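You operate a simulated robot arm through the tools that you are given. There is no shell and no other tool.

You are at the controls of a simulated two-armed robot. One attempt, no reset.

## Task
Mix vial LJ-3 on the vortex mixer, then measure it in the colour reader.
Fine: mix till no streaks show; press READ once; switch the mixer off; leave the vial in the reader, lid closed, and the other vials alone.
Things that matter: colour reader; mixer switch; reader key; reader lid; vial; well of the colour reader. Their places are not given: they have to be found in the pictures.

It is judged by the outcome, as a careful person would: the job done as asked, and still so three seconds after it is handed in. It fails if anything else is knocked over, pushed out of place, dropped, spilled or broken. A push-on lid holds only when it is set on centred and level and pressed home; a screw cap is set on level and turned clockwise until tight.

## Robot
Two 7-joint arms with fingered hands on one trunk that stands fixed in place. Base frame: the origin is at the foot of the trunk, x ahead of it, y to its left, z up; the work surface is at about z = 0.755. Readings come in m, degrees, newtons and seconds.
The left shoulder is at [0.05, 0.214, 0.869], the right one opposite. With the tool pointing down near the work surface each hand reaches from about 0.42 to 0.9 m from the base axis, measured 20 degrees to its own side. Payload 3 kg a hand.
Tool frame (each hand has its own): the origin (TCP) lies between the finger pads and is the grasp point; the fingertips stand 0.026 m ahead of it; z points along the fingers, y is the line along which they close. The gripper opens to 0.132 m. The gripper's body begins 0.073 m behind the TCP. The gripper is a hand of 3 fingers: y runs from the thumb to the fingers, the wrist lies at [0, 0, -0.229] in the tool frame.
Orientation is that of the tool frame in the base frame, as a unit quaternion [x, y, z, w]. With the fingers straight down and closing along the base's y, the tool's x points along the base's -x, its y along +y and its z along -z.

## Interface
- The arms move only by the tool apply_moves. It takes "left_series", "right_series" or both (then of equal length, played together; a hand with none holds still); each is a list of rows, each an object (a shift or turn left out is 0) with "offset": the shift along the tool's x, y, z in units of 300 mm (1.0 is 300 mm), a list of three; "rot": the turn, a rotation vector about the tool's x, y, z in units of 90 degrees (1.0 is 90 degrees), a list of three. In form: [{"offset": [tx, ty, tz], "rot": [wx, wy, wz]}, ...]. A call has 1 to 20 rows; each row is the pose to reach, as a shift and turn from the pose commanded when the call began, along the tool's axes at that moment. A call with a number of a shift or a turn outside -1 to 1 is refused whole. Each row takes 0.2 s and may step no farther than 0.05 m and 8.6 degrees from the row before; otherwise, the whole call is refused. A pose out of reach is approached as far as the arm can. The call stops where the force on the tool passes 80 N (or 10 N more than at its start, if that is more) or the arm is blocked; 0.2 s more then pass. In this call time passes only in rows, and 0.2 s behind the last. The reply holds the time, the measured pose of the TCP, the force on the tool along the base axes, the opening and the grip force, in the units named above and with some noise, with the torque about the TCP (base axes, N m) and any sound that the robot's microphone picked up, and new pictures: "views" is both (left out), scene, wrist or none (wrist: the cameras of the hands that moved).
- Cameras (640 x 400 px; columns grow to the right, rows downward): "scene" is now at [0.0352, -0.0259, 1.5052]; the picture's right is [-0.29, -0.96, 0.00], its down [-0.70, 0.21, -0.68] and it looks along [0.65, -0.20, -0.73] (base axes); focal length 334 px, centre (320, 200). "left" rides on the left gripper at [-0.062, 0.003, -0.092] in its tool frame; the picture's right is [-0.05, -1.00, 0.00], its down [0.83, -0.04, -0.56] and it looks along [0.55, -0.03, 0.83] (tool axes); focal length 230 px, centre (320, 200). "right" rides on the right gripper at [0.062, 0.003, -0.092] in its tool frame; the picture's right is [-0.05, 1.00, 0.00], its down [-0.83, -0.04, -0.56] and it looks along [-0.55, -0.03, 0.83] (tool axes); focal length 230 px, centre (320, 200).
- finger_targets(finger1, finger2, thumb_bend, hand): sets how far each is bent, from 0 (flat) to 1 (curled in); at 0.3 the hand is open as for a grip, at 0.7 the pads meet at the TCP. One left out holds its place. A second passes; each finger stops where it meets its share of the squeeze, and holds until it gets a number again. It is the only way to open and close the hand. It gives what a move gives, with no picture; readings hold the bend of each and the force on the fingers (four entries, about 0 where the hand has none), thumb and palm.
- turn_head(pan, tilt): turns the head with the scene camera to pan (to the left, within 86 degrees either way) and tilt (down, from -29 to 69), counted from straight ahead of the robot. It gives what a move gives, and a new picture of the scene camera.
- probe_pixels(camera, pixels): there is no depth. For up to 12 entries [column, row, z] of the newest picture of that camera ("zoom" is the newest enlarged one), the place [x, y] in the base frame at which the ray of that pixel passes the height z, good to about 0.003 m, but the place of the scene camera against the robot may be out by one fixed shift of up to 0.025 m in any direction. It takes no simulated time.
- close_up(camera, box): a new picture of the part [left, top, right, bottom] of that camera's present view, enlarged. It takes no simulated time.
- job_done(): hands the job in; it is judged then, once.

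Unless the task says otherwise, let go and move clear before handing in.

The tools are called after ">>>" by a JSON object that holds its "fn" and its "kwargs". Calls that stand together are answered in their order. apply_moves: Moves the arms, as the interface text tells. Its arguments: {"type":"object","properties":{"left_series":{"type":"array"},"right_series":{"type":"array"},"views":{"type":"string","enum":["both","scene","wrist","none"]}},"required":[]} The other tools are called the same way: finger_targets (finger1, finger2, thumb_bend, hand) moves the fingers one by one; turn_head (pan, tilt) turns the head that bears the scene camera; probe_pixels (camera, pixels) gives the place at which the rays of pixels pass given heights; close_up (camera, box) takes an enlarged picture of a part of a camera's view; job_done () hands the job in.

At the start:

```text
time: 0.0
left_tool_pos: [0.5112, 0.151, 1.1597]
left_orientation: [0.086, 0.996, 0.0, 0.001]
left_wrist_force: [0.2, -0.4, 0.9]
left_ft_torque: [-0.02, -0.02, 0.02]
left_gripper_width: 0.1321
left_gripper_force: 0.2
left_shape: jaw
left_bend: [0.3, 0.3, 0.3]
left_finger forces: [0.0, 0.1, 0.1, 0.1, 0.0, 0.1]
right_tool_pos: [0.5373, -0.3297, 1.1281]
right_orientation: [0.086, 0.996, 0.0, 0.0]
right_wrist_force: [0.2, -0.7, 0.5]
right_ft_torque: [0.02, -0.04, 0.02]
right_gripper_width: 0.1316
right_gripper_force: 0.1
right_shape: jaw
right_bend: [0.3, 0.3, 0.3]
right_finger forces: [0.0, 0.1, 0.1, 0.0, 0.0, 0.0]
head pan, tilt: [-16.7, 47.1]
```

scene: 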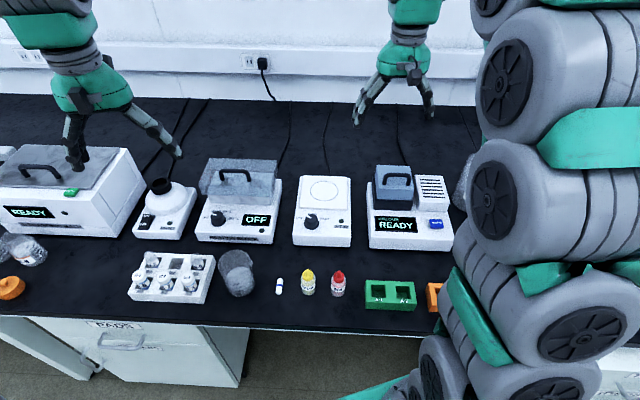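
right: 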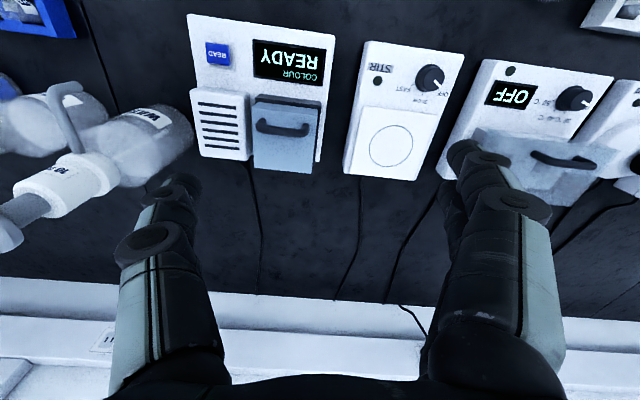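
left: 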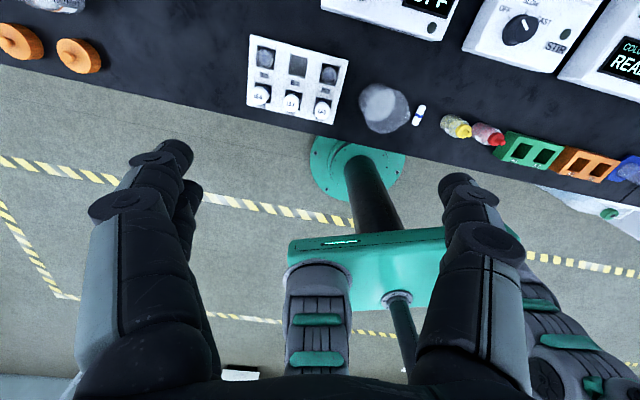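

The scene shows a vial rack around (172,277), a vortex mixer probably at (165,208), and the colour reader at (410,210). I'll enlarge these before moving.

>>> {"fn": "close_up", "kwargs": {"camera": "scene", "box": [110, 230, 270, 330]}}

>>> {"fn": "close_up", "kwargs": {"camera": "scene", "box": [120, 150, 280, 250]}}

>>> {"fn": "close_up", "kwargs": {"camera": "scene", "box": [340, 150, 500, 250]}}

>>> {"fn": "close_up", "kwargs": {"camera": "left", "box": [230, 20, 390, 120]}}

```text
4.00 times, centred on (190, 280) of scene
```

zoom: 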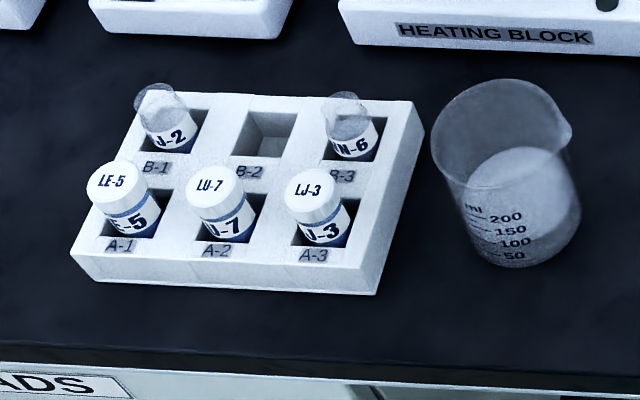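

```text
4.00 times, centred on (200, 200) of scene
```

zoom: 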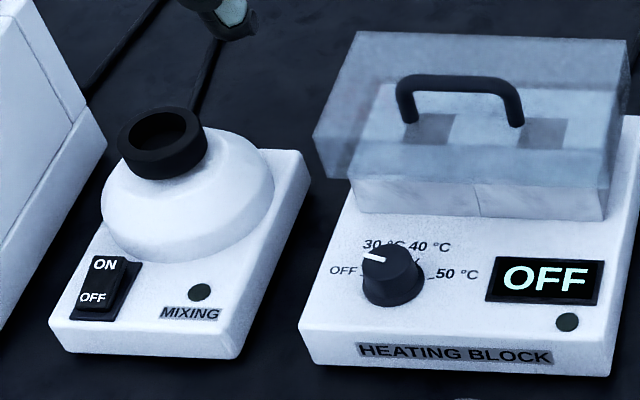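

```text
4.00 times, centred on (420, 200) of scene
```

zoom: 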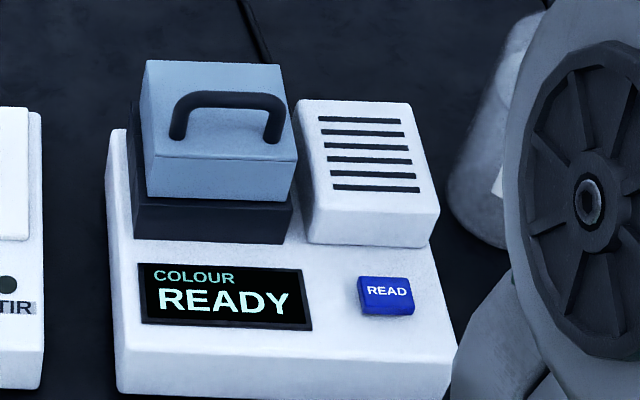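

```text
4.00 times, centred on (310, 70) of left
```

zoom: 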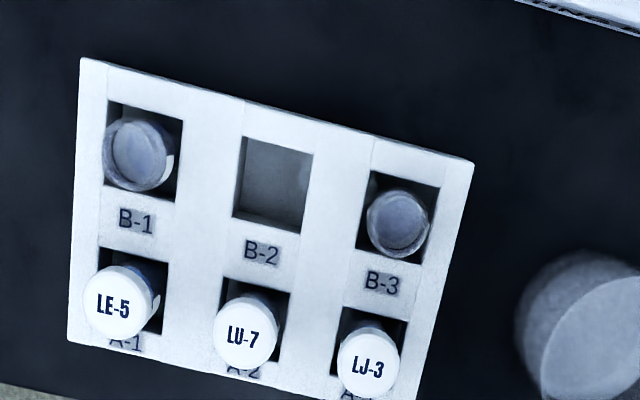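

LJ-3 (capped) stands in A-3 at scene (190,281); the mixer has a rocker at (147,217); the reader has a lid with a handle. I'll probe positions next.

>>> {"fn": "probe_pixels", "kwargs": {"camera": "scene", "pixels": [[187, 276, 0.83], [195, 285, 0.79], [160, 184, 0.86], [146, 216, 0.81], [145, 223, 0.8], [394, 175, 0.87], [435, 222, 0.81], [410, 225, 0.8], [165, 281, 0.83], [232, 175, 0.9], [238, 275, 0.8], [55, 170, 0.9]]}}

>>> {"fn": "probe_pixels", "kwargs": {"camera": "left", "pixels": [[322, 111, 0.83], [322, 111, 0.81], [291, 104, 0.83], [329, 74, 0.79], [331, 60, 0.79], [252, 36, 0.775], [347, 61, 0.775], [333, 122, 0.775], [247, 103, 0.775]]}}

>>> {"fn": "probe_pixels", "kwargs": {"camera": "right", "pixels": [[217, 54, 0.81], [285, 125, 0.88], [254, 95, 0.84], [320, 98, 0.84], [313, 175, 0.84], [254, 168, 0.84], [187, 14, 0.79], [343, 22, 0.79]]}}

```text
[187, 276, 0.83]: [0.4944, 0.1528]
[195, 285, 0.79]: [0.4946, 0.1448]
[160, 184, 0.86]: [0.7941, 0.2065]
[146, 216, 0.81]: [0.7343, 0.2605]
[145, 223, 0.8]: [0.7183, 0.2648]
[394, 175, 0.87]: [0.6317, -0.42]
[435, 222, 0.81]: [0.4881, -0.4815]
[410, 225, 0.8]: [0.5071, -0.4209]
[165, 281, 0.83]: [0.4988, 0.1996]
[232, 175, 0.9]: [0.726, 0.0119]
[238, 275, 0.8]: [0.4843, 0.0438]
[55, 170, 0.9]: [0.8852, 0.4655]
```

```text
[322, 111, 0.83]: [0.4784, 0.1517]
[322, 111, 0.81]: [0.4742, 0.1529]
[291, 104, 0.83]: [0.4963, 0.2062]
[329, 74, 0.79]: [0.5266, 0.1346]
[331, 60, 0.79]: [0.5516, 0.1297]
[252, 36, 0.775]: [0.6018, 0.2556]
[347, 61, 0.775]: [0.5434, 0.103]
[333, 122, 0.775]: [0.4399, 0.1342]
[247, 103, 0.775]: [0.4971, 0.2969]
```

```text
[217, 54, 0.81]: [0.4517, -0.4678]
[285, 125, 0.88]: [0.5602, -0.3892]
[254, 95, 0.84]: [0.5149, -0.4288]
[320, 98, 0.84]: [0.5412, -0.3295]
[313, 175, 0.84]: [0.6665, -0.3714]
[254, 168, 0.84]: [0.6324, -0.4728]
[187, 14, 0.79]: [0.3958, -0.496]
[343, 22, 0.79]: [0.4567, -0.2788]
```

The wrist and scene probes differ by a couple of cm, so I'll trust the wrist cameras. I'll enlarge the reader lid and well from the right camera, and the mixer from the scene.

>>> {"fn": "close_up", "kwargs": {"camera": "right", "box": [180, 5, 340, 185]}}

>>> {"fn": "close_up", "kwargs": {"camera": "scene", "box": [370, 160, 430, 215]}}

>>> {"fn": "close_up", "kwargs": {"camera": "left", "box": [295, 60, 345, 130]}}

>>> {"fn": "close_up", "kwargs": {"camera": "scene", "box": [170, 255, 210, 305]}}

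```text
2.22 times, centred on (260, 95) of right
```

zoom: 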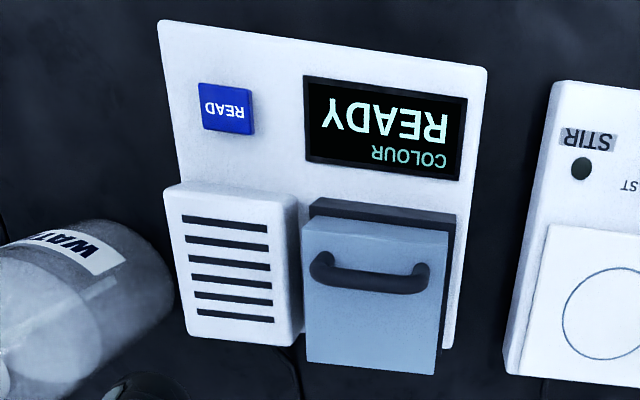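

```text
7.27 times, centred on (400, 188) of scene
```

zoom: 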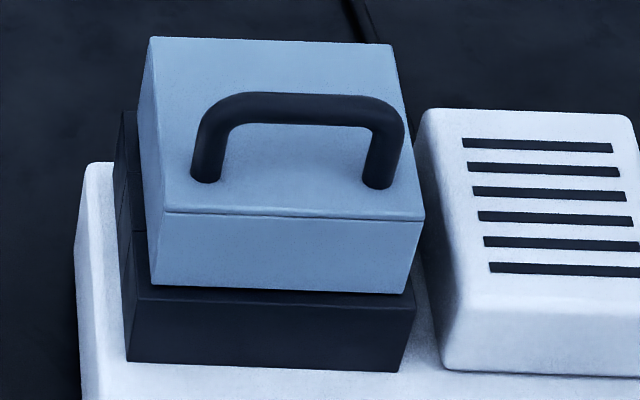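

```text
5.71 times, centred on (320, 95) of left
```

zoom: 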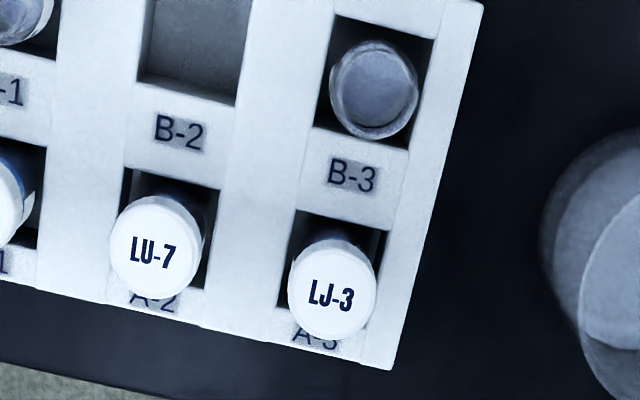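

```text
8.00 times, centred on (190, 280) of scene
```

zoom: 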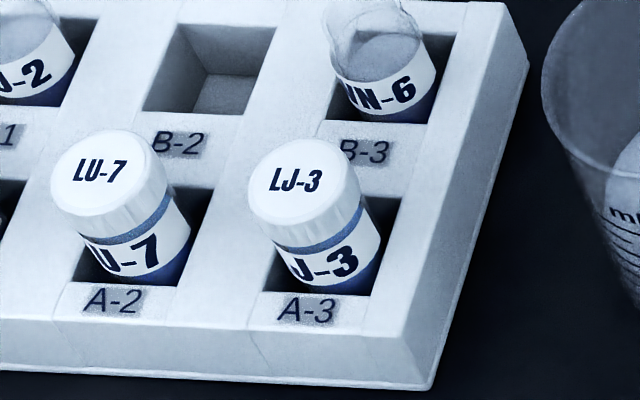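

The lid looks hinged at the back, with its handle towards the front; the LJ-3 cap protrudes well above the rack. I'll bring the right hand back and lower to view the reader, and the left hand closer to the rack.

>>> {"fn": "apply_moves", "kwargs": {"right_series": [{"offset": [0.09, -0.07, 0.087], "rot": [0, 0, 0.016]}, {"offset": [0.18, -0.14, 0.174], "rot": [0, 0, 0.032]}, {"offset": [0.27, -0.21, 0.26], "rot": [0, 0, 0.048]}, {"offset": [0.36, -0.28, 0.347], "rot": [0, 0, 0.064]}, {"offset": [0.447, -0.348, 0.433], "rot": [0, 0, 0.08]}], "left_series": [{"offset": [0, 0, 0.1], "rot": [0, 0, 0.016]}, {"offset": [0, 0, 0.2], "rot": [0, 0, 0.032]}, {"offset": [0, 0, 0.3], "rot": [0, 0, 0.048]}, {"offset": [0, 0, 0.4], "rot": [0, 0, 0.064]}, {"offset": [0, 0, 0.5], "rot": [0, 0, 0.08]}]}}

```text
time: 1.2
left_tool_pos: [0.5141, 0.1525, 1.0123]
left_orientation: [0.148, 0.989, 0.0, 0.0]
left_wrist_force: [0.4, 0.1, 0.3]
left_ft_torque: [-0.03, -0.04, 0.04]
left_gripper_width: 0.1319
left_gripper_force: 0.1
left_shape: jaw
left_bend: [0.3, 0.3, 0.3]
left_finger forces: [0.0, 0.0, 0.1, 0.0, 0.0, 0.0]
right_tool_pos: [0.387, -0.4084, 0.9943]
right_orientation: [0.148, 0.989, 0.001, 0.0]
right_wrist_force: [0.1, -0.1, -0.5]
right_ft_torque: [0.02, -0.02, -0.03]
right_gripper_width: 0.1321
right_gripper_force: 0.0
right_shape: jaw
right_bend: [0.3, 0.3, 0.3]
right_finger forces: [0.0, 0.0, 0.0, 0.0, 0.0, 0.1]
head pan, tilt: [-16.7, 47.1]
```

scene: 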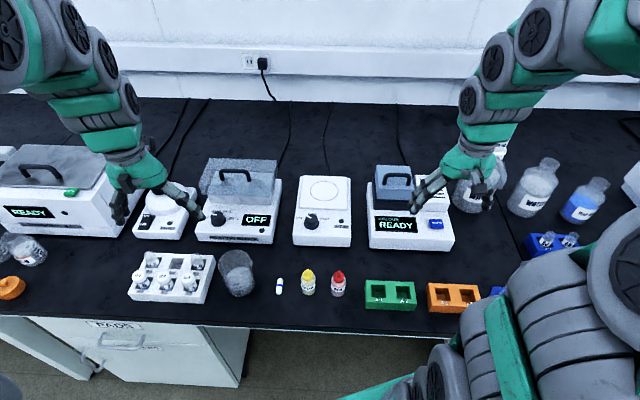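
right: 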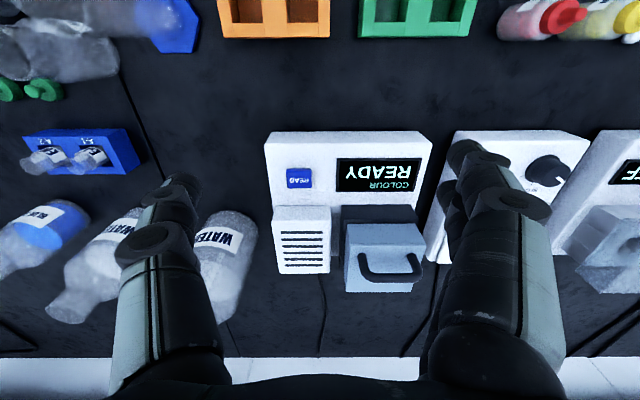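
left: 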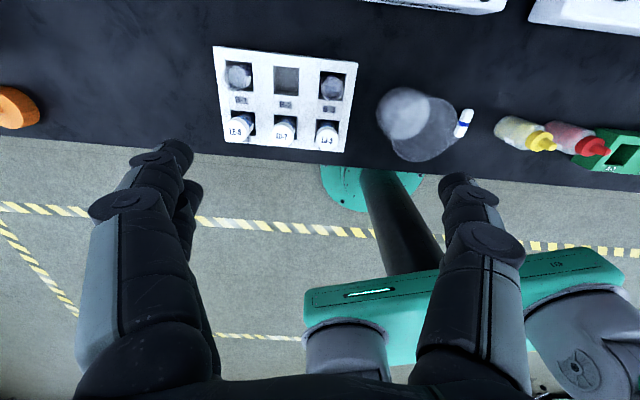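

Both hands are now square with the bench (yaw about 17°). I'll enlarge the reader from the right camera and the rack from the left one.

>>> {"fn": "close_up", "kwargs": {"camera": "right", "box": [256, 120, 456, 300]}}

>>> {"fn": "close_up", "kwargs": {"camera": "left", "box": [205, 35, 365, 160]}}

>>> {"fn": "probe_pixels", "kwargs": {"camera": "right", "pixels": [[265, 132, 0.79], [431, 132, 0.79], [431, 132, 0.8], [299, 177, 0.8], [299, 177, 0.81], [364, 250, 0.9], [418, 246, 0.9], [364, 258, 0.88], [418, 254, 0.88], [343, 292, 0.86], [412, 291, 0.86], [416, 220, 0.83]]}}

>>> {"fn": "probe_pixels", "kwargs": {"camera": "left", "pixels": [[327, 140, 0.83], [327, 140, 0.82], [284, 134, 0.83], [240, 132, 0.83], [332, 82, 0.81], [237, 74, 0.81], [214, 47, 0.79], [358, 63, 0.79], [345, 152, 0.79], [222, 141, 0.79], [405, 115, 0.755]]}}

```text
2.22 times, centred on (356, 210) of right
```

zoom: 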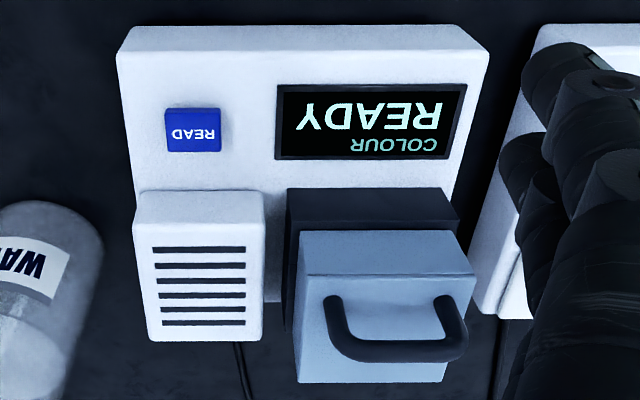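

```text
3.20 times, centred on (285, 98) of left
```

zoom: 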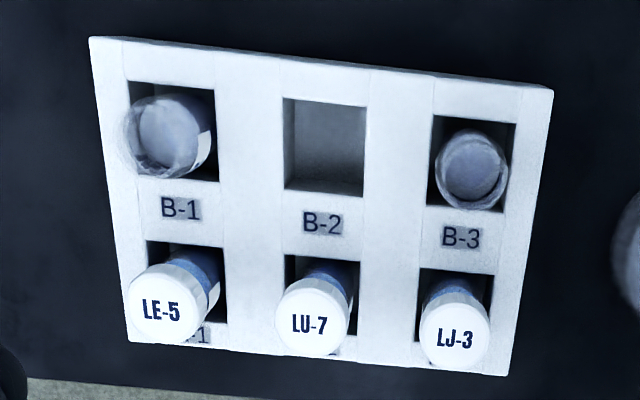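

```text
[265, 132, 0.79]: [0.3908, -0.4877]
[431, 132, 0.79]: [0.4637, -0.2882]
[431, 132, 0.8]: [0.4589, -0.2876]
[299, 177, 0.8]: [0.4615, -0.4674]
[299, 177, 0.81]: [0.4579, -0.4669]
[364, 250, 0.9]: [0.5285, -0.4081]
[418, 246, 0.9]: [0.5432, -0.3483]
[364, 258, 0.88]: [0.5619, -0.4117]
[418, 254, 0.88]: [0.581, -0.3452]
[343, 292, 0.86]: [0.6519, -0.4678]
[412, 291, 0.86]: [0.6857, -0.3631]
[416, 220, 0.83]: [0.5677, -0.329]
```

```text
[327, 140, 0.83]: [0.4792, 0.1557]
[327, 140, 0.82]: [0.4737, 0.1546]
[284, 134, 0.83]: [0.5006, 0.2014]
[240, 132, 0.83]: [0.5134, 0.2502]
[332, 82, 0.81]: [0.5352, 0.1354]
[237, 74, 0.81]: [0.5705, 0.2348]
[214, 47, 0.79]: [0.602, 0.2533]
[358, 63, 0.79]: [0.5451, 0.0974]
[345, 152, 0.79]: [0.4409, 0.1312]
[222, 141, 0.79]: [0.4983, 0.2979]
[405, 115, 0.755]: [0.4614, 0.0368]
```

Triangulating both right-camera views puts the handle bar near (0.556, -0.384, 0.922), with the lid's back edge around x 0.62. I'll yaw the right hand 90° and bring it above the bar.

>>> {"fn": "apply_moves", "kwargs": {"right_series": [{"offset": [-0.04, 0.02, -0.04], "rot": [0, 0, 0.09]}, {"offset": [-0.09, 0.04, -0.08], "rot": [0, 0, 0.18]}, {"offset": [-0.14, 0.065, -0.12], "rot": [0, 0, 0.27]}, {"offset": [-0.19, 0.09, -0.15], "rot": [0, 0, 0.36]}, {"offset": [-0.24, 0.115, -0.15], "rot": [0, 0, 0.45]}, {"offset": [-0.29, 0.14, -0.15], "rot": [0, 0, 0.54]}, {"offset": [-0.34, 0.165, -0.15], "rot": [0, 0, 0.63]}, {"offset": [-0.39, 0.19, -0.15], "rot": [0, 0, 0.72]}, {"offset": [-0.44, 0.21, -0.15], "rot": [0, 0, 0.81]}, {"offset": [-0.48, 0.23, -0.15], "rot": [0, 0, 0.9]}, {"offset": [-0.515, 0.243, -0.15], "rot": [0, 0, 0.98]}, {"offset": [-0.515, 0.243, -0.15], "rot": [0, 0, 1.0]}]}}

```text
time: 3.8
left_tool_pos: [0.5134, 0.1522, 1.0121]
left_orientation: [0.147, 0.989, 0.001, 0.0]
left_wrist_force: [0.4, 0.3, 0.3]
left_ft_torque: [0.02, 0.0, -0.01]
left_gripper_width: 0.1321
left_gripper_force: 0.0
left_shape: jaw
left_bend: [0.3, 0.3, 0.3]
left_finger forces: [0.1, 0.0, 0.0, 0.1, 0.1, 0.0]
right_tool_pos: [0.5572, -0.3849, 1.0422]
right_orientation: [0.805, 0.594, 0.0, 0.0]
right_wrist_force: [-0.1, -0.3, -0.4]
right_ft_torque: [0.03, -0.01, 0.01]
right_gripper_width: 0.132
right_gripper_force: 0.0
right_shape: jaw
right_bend: [0.3, 0.3, 0.3]
right_finger forces: [0.1, 0.0, 0.1, 0.0, 0.0, 0.0]
head pan, tilt: [-16.7, 47.1]
```

scene: 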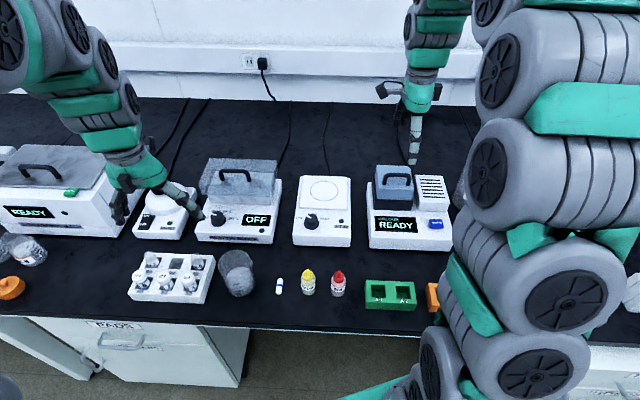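
right: 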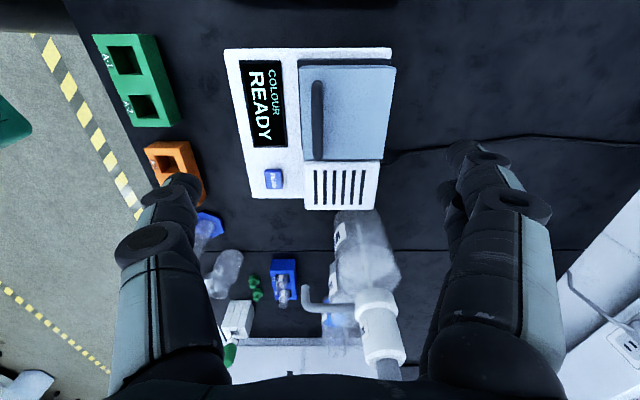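

The bar now appears at right-camera pixels (317,82)–(317,158). I'll probe it at its estimated height to refine the place.

>>> {"fn": "probe_pixels", "kwargs": {"camera": "right", "pixels": [[317, 82, 0.925], [317, 158, 0.925], [317, 120, 0.925], [317, 120, 0.91], [301, 112, 0.894], [395, 112, 0.894], [345, 66, 0.894], [345, 160, 0.894], [274, 178, 0.81]]}}

>>> {"fn": "close_up", "kwargs": {"camera": "right", "box": [215, 40, 415, 215]}}

>>> {"fn": "close_up", "kwargs": {"camera": "scene", "box": [360, 60, 460, 200]}}

```text
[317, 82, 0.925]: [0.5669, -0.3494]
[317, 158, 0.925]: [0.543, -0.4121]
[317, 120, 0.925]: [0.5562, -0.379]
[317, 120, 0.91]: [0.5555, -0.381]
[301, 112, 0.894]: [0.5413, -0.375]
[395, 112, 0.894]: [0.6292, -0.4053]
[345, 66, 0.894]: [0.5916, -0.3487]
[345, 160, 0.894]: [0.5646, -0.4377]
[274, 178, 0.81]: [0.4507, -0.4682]
```

```text
2.29 times, centred on (315, 128) of right
```

zoom: 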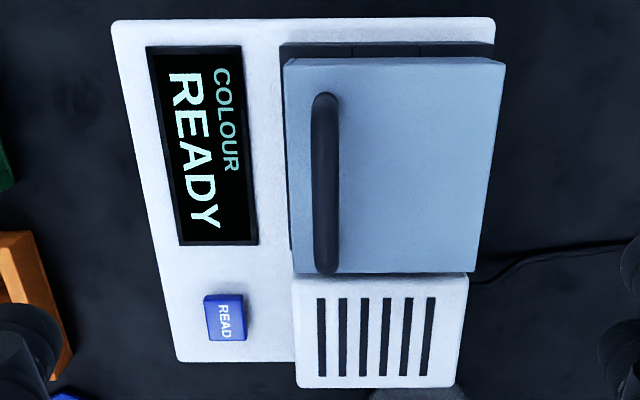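

```text
2.86 times, centred on (410, 130) of scene
```

zoom: 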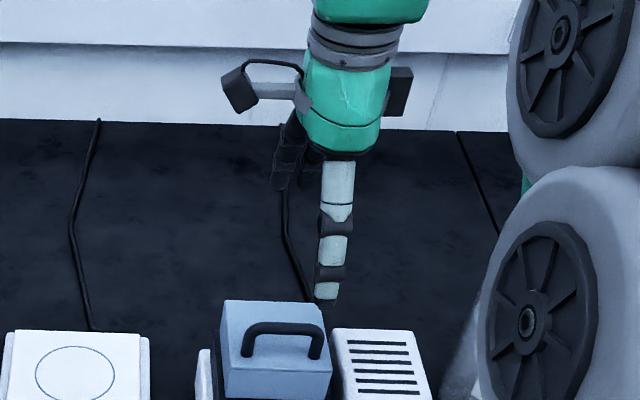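

The bar centre checks at about (0.556,-0.380,0.92), under the TCP. I'll partly close the hand so the fingers clear the lid, then descend.

>>> {"fn": "finger_targets", "kwargs": {"hand": "right", "finger1": 0.5, "finger2": 0.5, "thumb_bend": 0.5}}

>>> {"fn": "apply_moves", "kwargs": {"right_series": [{"offset": [0, 0, 0.1]}, {"offset": [0.01, 0, 0.2]}, {"offset": [0.01, 0, 0.29]}, {"offset": [0.01, 0, 0.34]}, {"offset": [0.01, 0, 0.36]}]}}

```text
time: 4.8
left_tool_pos: [0.5136, 0.152, 1.012]
left_orientation: [0.148, 0.989, 0.0, 0.001]
left_wrist_force: [0.4, -0.3, -1.1]
left_ft_torque: [0.0, 0.01, -0.03]
left_gripper_width: 0.1317
left_gripper_force: 0.1
left_shape: jaw
left_bend: [0.3, 0.3, 0.3]
left_finger forces: [0.0, 0.1, 0.1, 0.0, 0.0, 0.1]
right_tool_pos: [0.5562, -0.3853, 1.0431]
right_orientation: [0.804, 0.594, 0.0, -0.001]
right_wrist_force: [0.3, -0.2, -1.2]
right_ft_torque: [-0.02, 0.0, -0.01]
right_gripper_width: 0.0684
right_gripper_force: 0.1
right_shape: fingers
right_bend: [0.5, 0.5, 0.5]
right_finger forces: [0.1, 0.1, 0.1, 0.0, 0.1, 0.0]
head pan, tilt: [-16.7, 47.1]
```

```text
time: 6.0
left_tool_pos: [0.513, 0.153, 1.0108]
left_orientation: [0.148, 0.989, 0.0, 0.0]
left_wrist_force: [-0.3, 0.4, -1.0]
left_ft_torque: [0.0, -0.03, -0.01]
left_gripper_width: 0.1317
left_gripper_force: 0.1
left_shape: jaw
left_bend: [0.3, 0.3, 0.3]
left_finger forces: [0.0, 0.2, 0.0, 0.1, 0.1, 0.1]
right_tool_pos: [0.5589, -0.3817, 0.9348]
right_orientation: [0.804, 0.594, 0.0, 0.001]
right_wrist_force: [-0.2, 0.2, 0.2]
right_ft_torque: [0.03, -0.01, -0.03]
right_gripper_width: 0.0683
right_gripper_force: 0.1
right_shape: fingers
right_bend: [0.5, 0.5, 0.5]
right_finger forces: [0.0, 0.1, 0.0, 0.0, 0.0, 0.0]
head pan, tilt: [-16.7, 47.1]
```

scene: 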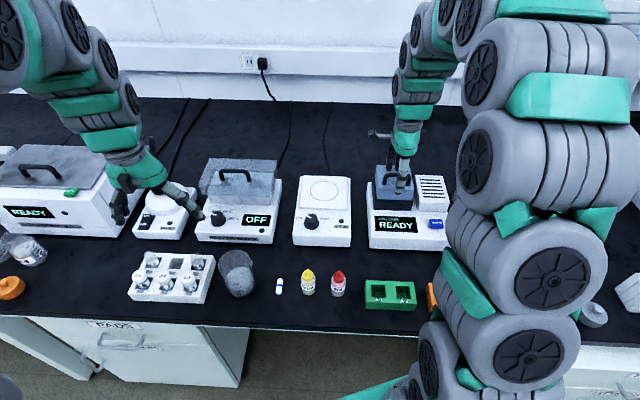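
right: 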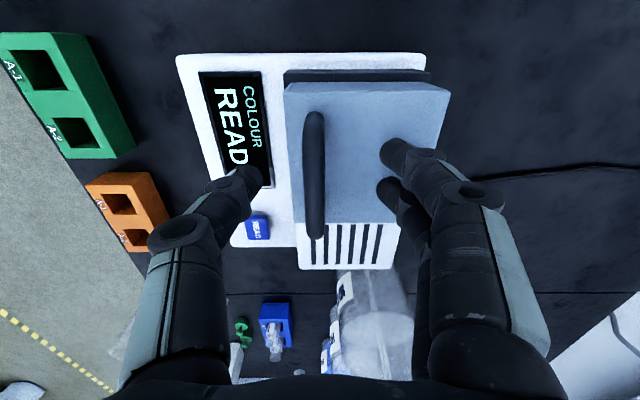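

The bar (col 313, rows 112–240) lies between the thumb tip (248,180) and the fingers (395,172). I'll go down 7 mm more and close on it.

>>> {"fn": "apply_moves", "kwargs": {"right_series": [{"offset": [0, 0, 0.023]}], "views": "none"}}

>>> {"fn": "finger_targets", "kwargs": {"hand": "right", "finger1": 0.7, "finger2": 0.7, "thumb_bend": 0.7}}

>>> {"fn": "close_up", "kwargs": {"camera": "right", "box": [180, 40, 480, 260]}}

```text
time: 6.4
left_tool_pos: [0.5137, 0.1537, 1.012]
left_orientation: [0.148, 0.989, 0.0, 0.0]
left_wrist_force: [-0.5, 0.6, 0.0]
left_ft_torque: [0.04, 0.01, 0.01]
left_gripper_width: 0.132
left_gripper_force: 0.1
left_shape: jaw
left_bend: [0.3, 0.3, 0.3]
left_finger forces: [0.1, 0.0, 0.0, 0.0, 0.0, 0.0]
right_tool_pos: [0.5581, -0.3825, 0.9266]
right_orientation: [0.804, 0.595, 0.001, 0.0]
right_wrist_force: [0.5, -0.3, -0.3]
right_ft_torque: [-0.03, -0.01, 0.01]
right_gripper_width: 0.0682
right_gripper_force: 0.0
right_shape: fingers
right_bend: [0.5, 0.5, 0.5]
right_finger forces: [0.1, 0.0, 0.1, 0.1, 0.0, 0.0]
head pan, tilt: [-16.7, 47.1]
```

```text
time: 7.4
left_tool_pos: [0.5133, 0.1524, 1.0116]
left_orientation: [0.148, 0.989, 0.0, 0.0]
left_wrist_force: [-0.2, 0.4, -0.2]
left_ft_torque: [0.0, -0.01, 0.02]
left_gripper_width: 0.1319
left_gripper_force: 0.0
left_shape: jaw
left_bend: [0.3, 0.3, 0.3]
left_finger forces: [0.0, 0.1, 0.0, 0.1, 0.0, 0.0]
right_tool_pos: [0.559, -0.383, 0.927]
right_orientation: [0.804, 0.594, 0.0, 0.0]
right_wrist_force: [-0.2, 0.5, -0.2]
right_ft_torque: [-0.01, 0.0, 0.0]
right_gripper_width: 0.0065
right_gripper_force: 0.4
right_shape: fingers
right_bend: [0.7, 0.7, 0.7]
right_finger forces: [0.1, 0.0, 0.1, 0.1, 0.4, 0.1]
head pan, tilt: [-16.7, 47.1]
```

```text
1.82 times, centred on (330, 150) of right
```

zoom: 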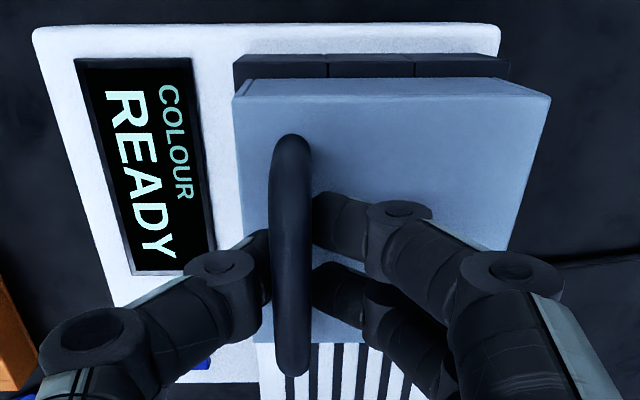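

The digits have closed around the bar (width 6.5 mm, hardly any grip force). I'll squeeze further to check for a hold.

>>> {"fn": "finger_targets", "kwargs": {"hand": "right", "finger1": 0.8, "finger2": 0.8, "thumb_bend": 0.8}}

```text
time: 8.4
left_tool_pos: [0.5124, 0.153, 1.0123]
left_orientation: [0.148, 0.989, 0.0, 0.0]
left_wrist_force: [-0.4, -0.2, -0.4]
left_ft_torque: [0.03, 0.02, -0.03]
left_gripper_width: 0.1319
left_gripper_force: 0.0
left_shape: jaw
left_bend: [0.3, 0.3, 0.3]
left_finger forces: [0.0, 0.0, 0.0, 0.1, 0.0, 0.0]
right_tool_pos: [0.5588, -0.3829, 0.9267]
right_orientation: [0.804, 0.595, 0.001, 0.001]
right_wrist_force: [1.5, -1.3, -1.6]
right_ft_torque: [-0.02, 0.05, -0.03]
right_gripper_width: 0.0
right_gripper_force: 0.0
right_shape: fingers
right_bend: [0.77, 0.77, 0.75]
right_finger forces: [0.0, 0.0, 0.0, 0.0, 0.0, 0.0]
head pan, tilt: [-16.7, 47.1]
```

The tips now meet (width 0) with the bar apparently enclosed above them. I'll lift 15 mm, moving slightly away from the robot, and look.

>>> {"fn": "apply_moves", "kwargs": {"right_series": [{"offset": [0, 0.005, -0.017]}, {"offset": [0, 0.015, -0.033]}, {"offset": [0, 0.025, -0.05]}]}}

>>> {"fn": "close_up", "kwargs": {"camera": "right", "box": [180, 40, 480, 260]}}

>>> {"fn": "close_up", "kwargs": {"camera": "scene", "box": [350, 120, 470, 260]}}

```text
time: 9.2
left_tool_pos: [0.5123, 0.1517, 1.0114]
left_orientation: [0.147, 0.989, 0.001, 0.0]
left_wrist_force: [0.2, 0.2, 0.2]
left_ft_torque: [-0.02, 0.0, -0.01]
left_gripper_width: 0.1319
left_gripper_force: 0.0
left_shape: jaw
left_bend: [0.3, 0.3, 0.3]
left_finger forces: [0.1, 0.0, 0.0, 0.0, 0.0, 0.1]
right_tool_pos: [0.565, -0.3847, 0.941]
right_orientation: [0.804, 0.595, 0.0, -0.001]
right_wrist_force: [14.2, -8.9, -25.5]
right_ft_torque: [0.05, 0.24, -0.01]
right_gripper_width: 0.0001
right_gripper_force: 17.6
right_shape: fingers
right_bend: [0.76, 0.76, 0.76]
right_finger forces: [17.9, 17.4, 0.0, 0.0, 0.0, 0.0]
head pan, tilt: [-16.7, 47.1]
```

scene: 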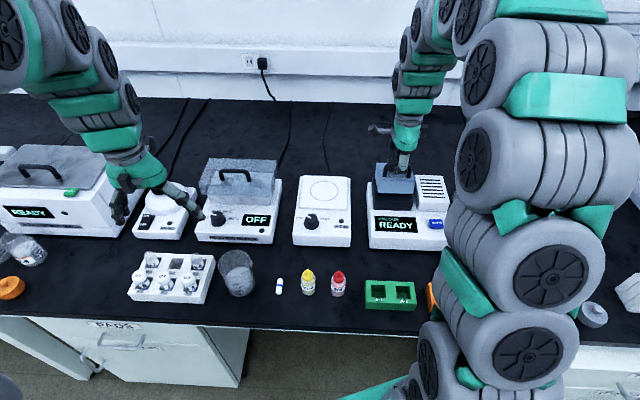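
right: 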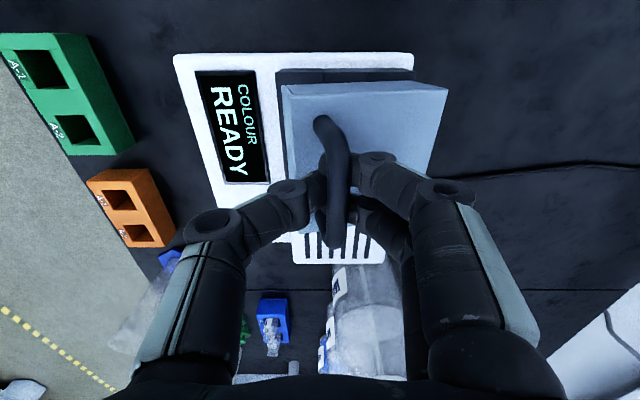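

```text
1.82 times, centred on (330, 150) of right
```

zoom: 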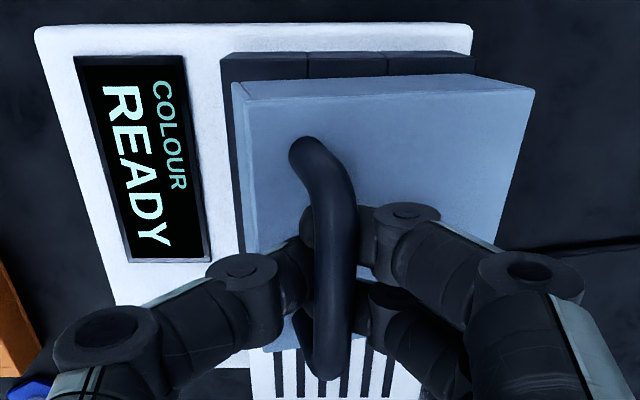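

```text
2.86 times, centred on (410, 190) of scene
```

zoom: 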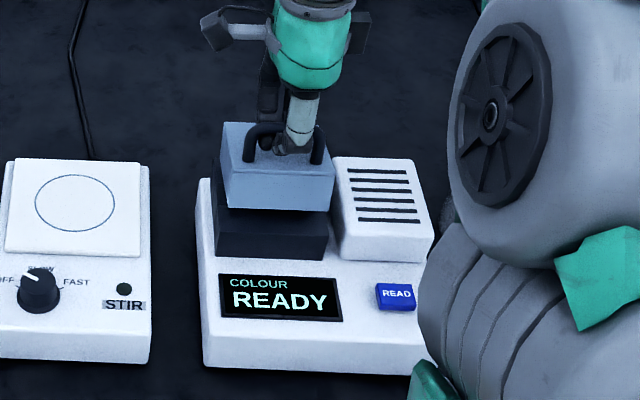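

The lid rocks back on a rear hinge (the handle is now leaning away), and the 17 N pull away with 25 N down says my path should bend more away from the robot. I'll follow the arc a bit.

>>> {"fn": "apply_moves", "kwargs": {"right_series": [{"offset": [0, 0.02, -0.002]}, {"offset": [0, 0.038, -0.005]}, {"offset": [0, 0.063, -0.016]}, {"offset": [0, 0.088, -0.025]}]}}

>>> {"fn": "close_up", "kwargs": {"camera": "scene", "box": [350, 120, 470, 260]}}

```text
time: 10.2
left_tool_pos: [0.5143, 0.1524, 1.0119]
left_orientation: [0.148, 0.989, 0.0, 0.0]
left_wrist_force: [-0.2, 1.0, 0.2]
left_ft_torque: [0.01, -0.01, 0.01]
left_gripper_width: 0.1318
left_gripper_force: 0.0
left_shape: jaw
left_bend: [0.3, 0.3, 0.3]
left_finger forces: [0.1, 0.0, 0.0, 0.0, 0.0, 0.0]
right_tool_pos: [0.5908, -0.3921, 0.9489]
right_orientation: [0.804, 0.595, -0.001, -0.002]
right_wrist_force: [-0.1, -3.0, -5.0]
right_ft_torque: [0.01, 0.06, 0.0]
right_gripper_width: 0.0
right_gripper_force: 0.1
right_shape: fingers
right_bend: [0.77, 0.77, 0.76]
right_finger forces: [0.0, 0.0, 0.0, 0.1, 0.0, 0.0]
head pan, tilt: [-16.7, 47.1]
```

scene: 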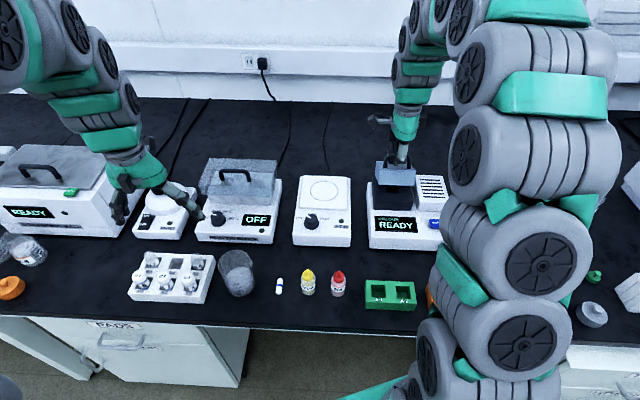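
right: 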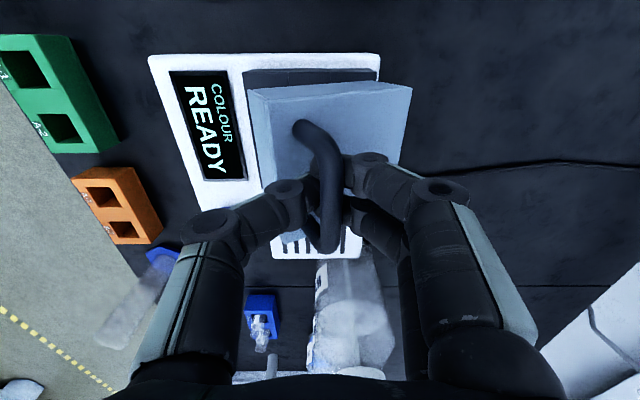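

```text
2.86 times, centred on (410, 190) of scene
```

zoom: 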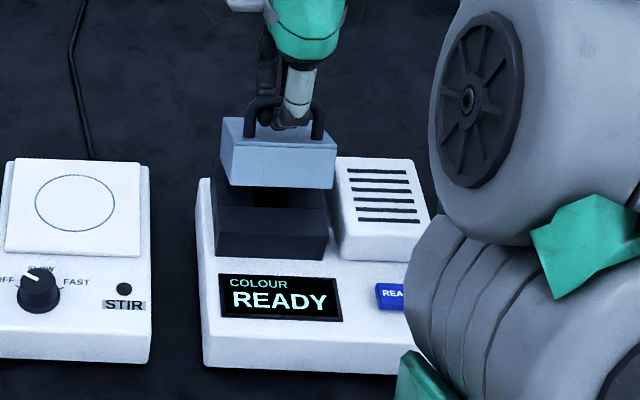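

The lid is rising freely with light forces. I'll continue the arc, tilting the hand back with it to keep the thumb clear of the lid.

>>> {"fn": "apply_moves", "kwargs": {"right_series": [{"offset": [0, 0.026, -0.008], "rot": [0.035, 0, 0]}, {"offset": [0, 0.052, -0.014], "rot": [0.07, 0, 0]}, {"offset": [0, 0.08, -0.017], "rot": [0.11, 0, 0]}, {"offset": [0, 0.107, -0.019], "rot": [0.15, 0, 0]}, {"offset": [0, 0.134, -0.017], "rot": [0.19, 0, 0]}, {"offset": [0, 0.161, -0.014], "rot": [0.23, 0, 0]}]}}

>>> {"fn": "close_up", "kwargs": {"camera": "scene", "box": [350, 120, 470, 260]}}

```text
time: 11.6
left_tool_pos: [0.5141, 0.1531, 1.0125]
left_orientation: [0.148, 0.989, 0.0, 0.0]
left_wrist_force: [-0.3, -0.6, 0.2]
left_ft_torque: [-0.02, 0.01, 0.04]
left_gripper_width: 0.132
left_gripper_force: 0.0
left_shape: jaw
left_bend: [0.3, 0.3, 0.3]
left_finger forces: [0.0, 0.0, 0.0, 0.1, 0.0, 0.0]
right_tool_pos: [0.6371, -0.4056, 0.9554]
right_orientation: [0.791, 0.585, -0.106, -0.145]
right_wrist_force: [-0.1, 0.0, -1.4]
right_ft_torque: [0.01, -0.03, 0.01]
right_gripper_width: 0.0
right_gripper_force: 0.0
right_shape: fingers
right_bend: [0.77, 0.77, 0.76]
right_finger forces: [0.0, 0.1, 0.0, 0.0, 0.0, 0.0]
head pan, tilt: [-16.7, 47.1]
```

scene: 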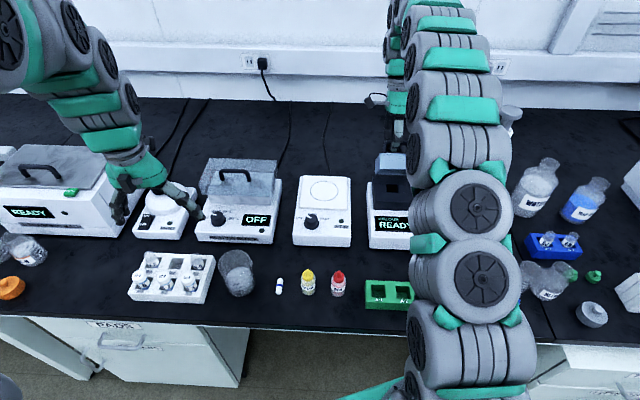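
right: 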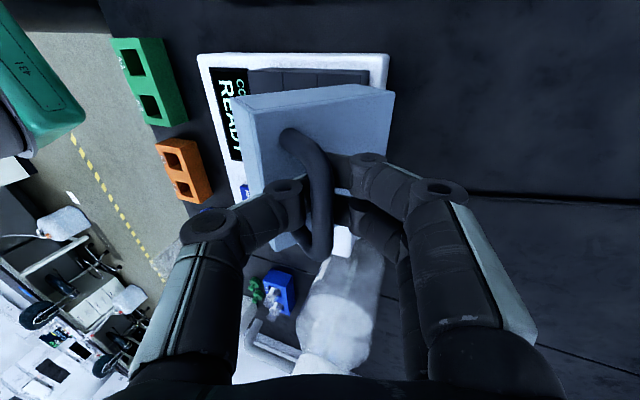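

```text
2.86 times, centred on (410, 190) of scene
```

zoom: 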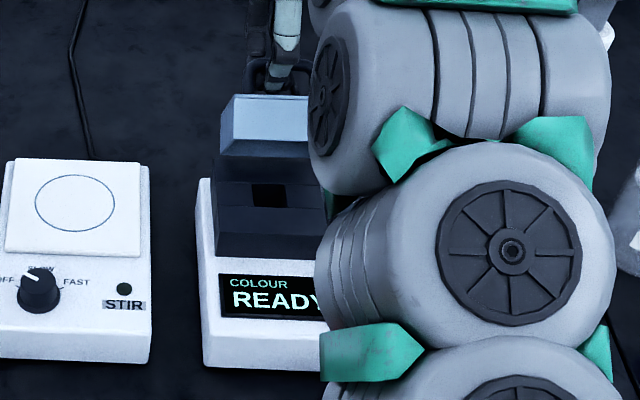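

The lid is about 55° open and the square well shows at zoom (268,195). I'll carry on along the arc to about 95°.

>>> {"fn": "apply_moves", "kwargs": {"right_series": [{"offset": [0, 0.027, -0.003], "rot": [0.03, 0, 0]}, {"offset": [0, 0.054, -0.005], "rot": [0.06, 0, 0]}, {"offset": [0, 0.082, -0.004], "rot": [0.09, 0, 0]}, {"offset": [0, 0.109, -0.001], "rot": [0.12, 0, 0]}, {"offset": [0, 0.136, 0.005], "rot": [0.15, 0, 0]}, {"offset": [0, 0.162, 0.012], "rot": [0.18, 0, 0]}]}}

>>> {"fn": "close_up", "kwargs": {"camera": "scene", "box": [350, 120, 470, 260]}}

```text
time: 13.1
left_tool_pos: [0.5117, 0.1548, 1.0111]
left_orientation: [0.148, 0.989, -0.002, -0.001]
left_wrist_force: [1.5, 0.0, -0.6]
left_ft_torque: [0.0, 0.01, 0.05]
left_gripper_width: 0.1318
left_gripper_force: 0.1
left_shape: jaw
left_bend: [0.3, 0.3, 0.3]
left_finger forces: [0.0, 0.1, 0.1, 0.0, 0.1, 0.0]
right_tool_pos: [0.5829, -0.4123, 0.9225]
right_orientation: [0.775, 0.577, -0.147, -0.211]
right_wrist_force: [14.1, 23.2, 41.1]
right_ft_torque: [-1.39, -1.61, 0.04]
right_gripper_width: 0.002
right_gripper_force: 94.6
right_shape: fingers
right_bend: [0.82, 0.85, 0.85]
right_finger forces: [1.2, 62.7, 0.1, 0.1, 126.0, 0.0]
right hand out of reach, approached as far as the arm can: row 1, 2, 3, 4, 5, 6
head pan, tilt: [-16.7, 47.1]
stopped in row 6 (right hand): the force on the tool passed its limit at 141 N (the readings are from after the stop); the commanded pose is now the measured one
```

scene: 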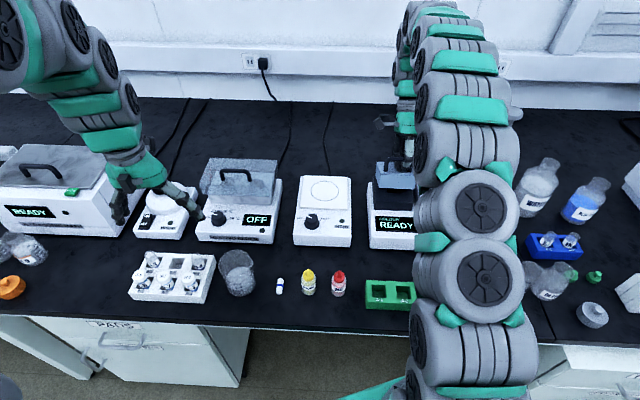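
right: 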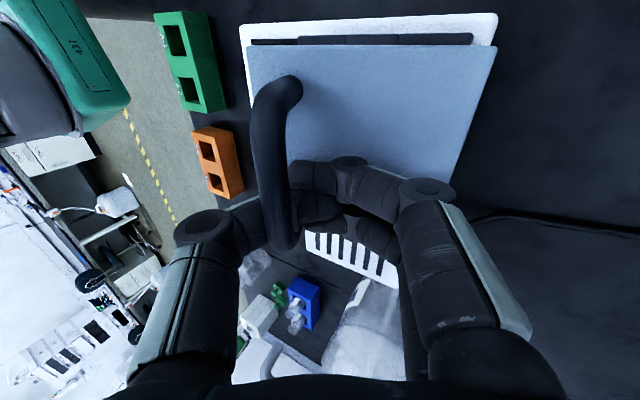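

```text
2.86 times, centred on (410, 190) of scene
```

zoom: 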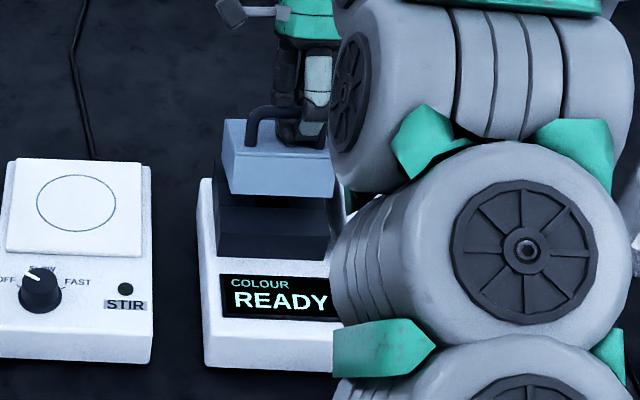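

The tilt took the arm out of reach, and the hand slipped back down onto the lid with 50 N on it; the bar is still hooked between the digits. I'll ease up and tilt back toward vertical.

>>> {"fn": "apply_moves", "kwargs": {"right_series": [{"offset": [0, -0.008, -0.014], "rot": [-0.03, 0, 0]}, {"offset": [0, -0.014, -0.03], "rot": [-0.08, 0, 0]}, {"offset": [0, -0.02, -0.046], "rot": [-0.13, 0, 0]}]}}

>>> {"fn": "close_up", "kwargs": {"camera": "right", "box": [180, 10, 510, 260]}}

```text
time: 13.9
left_tool_pos: [0.5139, 0.155, 1.0111]
left_orientation: [0.148, 0.989, 0.001, 0.001]
left_wrist_force: [-0.3, 0.2, -0.1]
left_ft_torque: [-0.03, -0.02, -0.02]
left_gripper_width: 0.1321
left_gripper_force: 0.1
left_shape: jaw
left_bend: [0.3, 0.3, 0.3]
left_finger forces: [0.0, 0.0, 0.0, 0.0, 0.0, 0.1]
right_tool_pos: [0.5847, -0.4147, 0.9334]
right_orientation: [0.793, 0.588, -0.088, -0.135]
right_wrist_force: [28.7, 36.3, -21.3]
right_ft_torque: [-0.23, -0.33, -0.11]
right_gripper_width: 0.0002
right_gripper_force: 42.3
right_shape: fingers
right_bend: [0.79, 0.8, 0.8]
right_finger forces: [0.0, 36.9, 0.0, 0.0, 46.8, 0.0]
head pan, tilt: [-16.7, 47.1]
```

scene: 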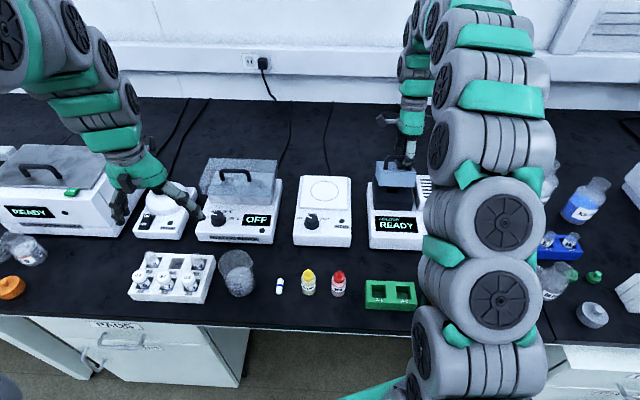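
right: 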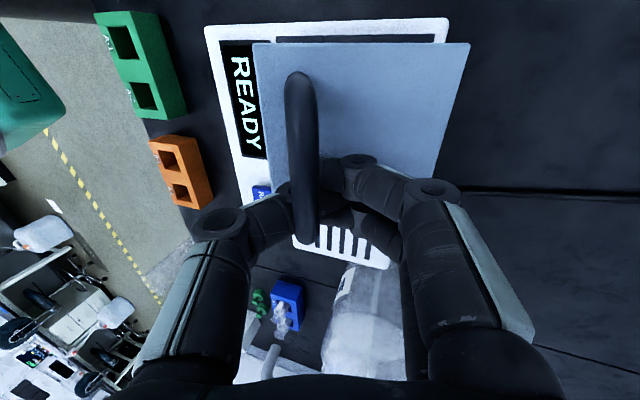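

```text
1.60 times, centred on (345, 135) of right
```

zoom: 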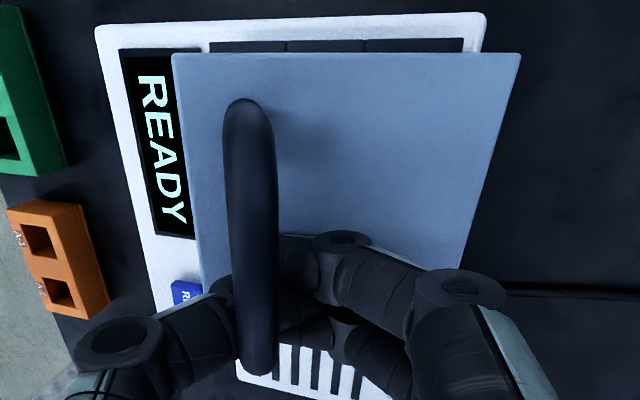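

There's about 43 N pointing left: the hand has slid about 23 mm to the right, against the handle's right foot. I'll move it left to re-centre.

>>> {"fn": "apply_moves", "kwargs": {"right_series": [{"offset": [0.025, 0.01, 0]}, {"offset": [0.05, 0.02, -0.0]}, {"offset": [0.073, 0.03, 0]}]}}

>>> {"fn": "close_up", "kwargs": {"camera": "right", "box": [180, 10, 510, 260]}}

```text
time: 14.7
left_tool_pos: [0.5129, 0.153, 1.0117]
left_orientation: [0.149, 0.989, 0.0, 0.001]
left_wrist_force: [0.0, -0.2, -0.5]
left_ft_torque: [-0.03, 0.01, -0.02]
left_gripper_width: 0.1318
left_gripper_force: 0.0
left_shape: jaw
left_bend: [0.3, 0.3, 0.3]
left_finger forces: [0.0, 0.1, 0.0, 0.1, 0.0, 0.0]
right_tool_pos: [0.5974, -0.3994, 0.9311]
right_orientation: [0.794, 0.586, -0.09, -0.133]
right_wrist_force: [-10.5, -18.5, 14.3]
right_ft_torque: [0.09, -0.2, 0.1]
right_gripper_width: 0.0003
right_gripper_force: 7.7
right_shape: fingers
right_bend: [0.8, 0.8, 0.83]
right_finger forces: [0.1, 0.0, 0.0, 0.1, 14.2, 0.0]
head pan, tilt: [-16.7, 47.1]
```

scene: 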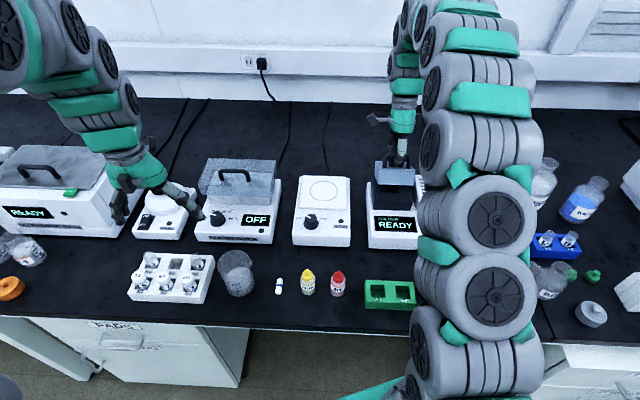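
right: 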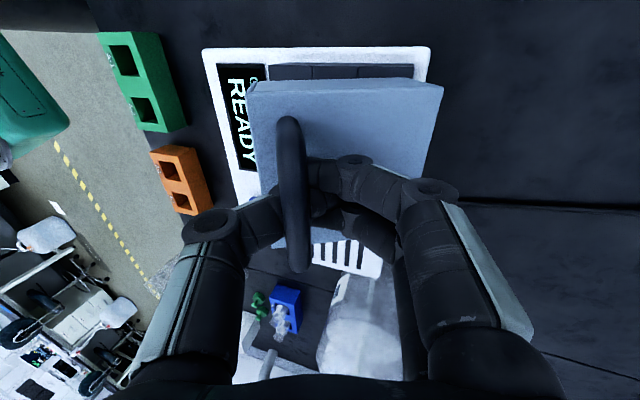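

```text
1.60 times, centred on (345, 135) of right
```

zoom: 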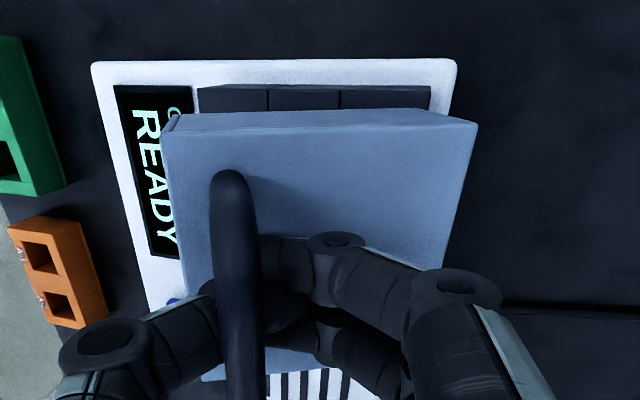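

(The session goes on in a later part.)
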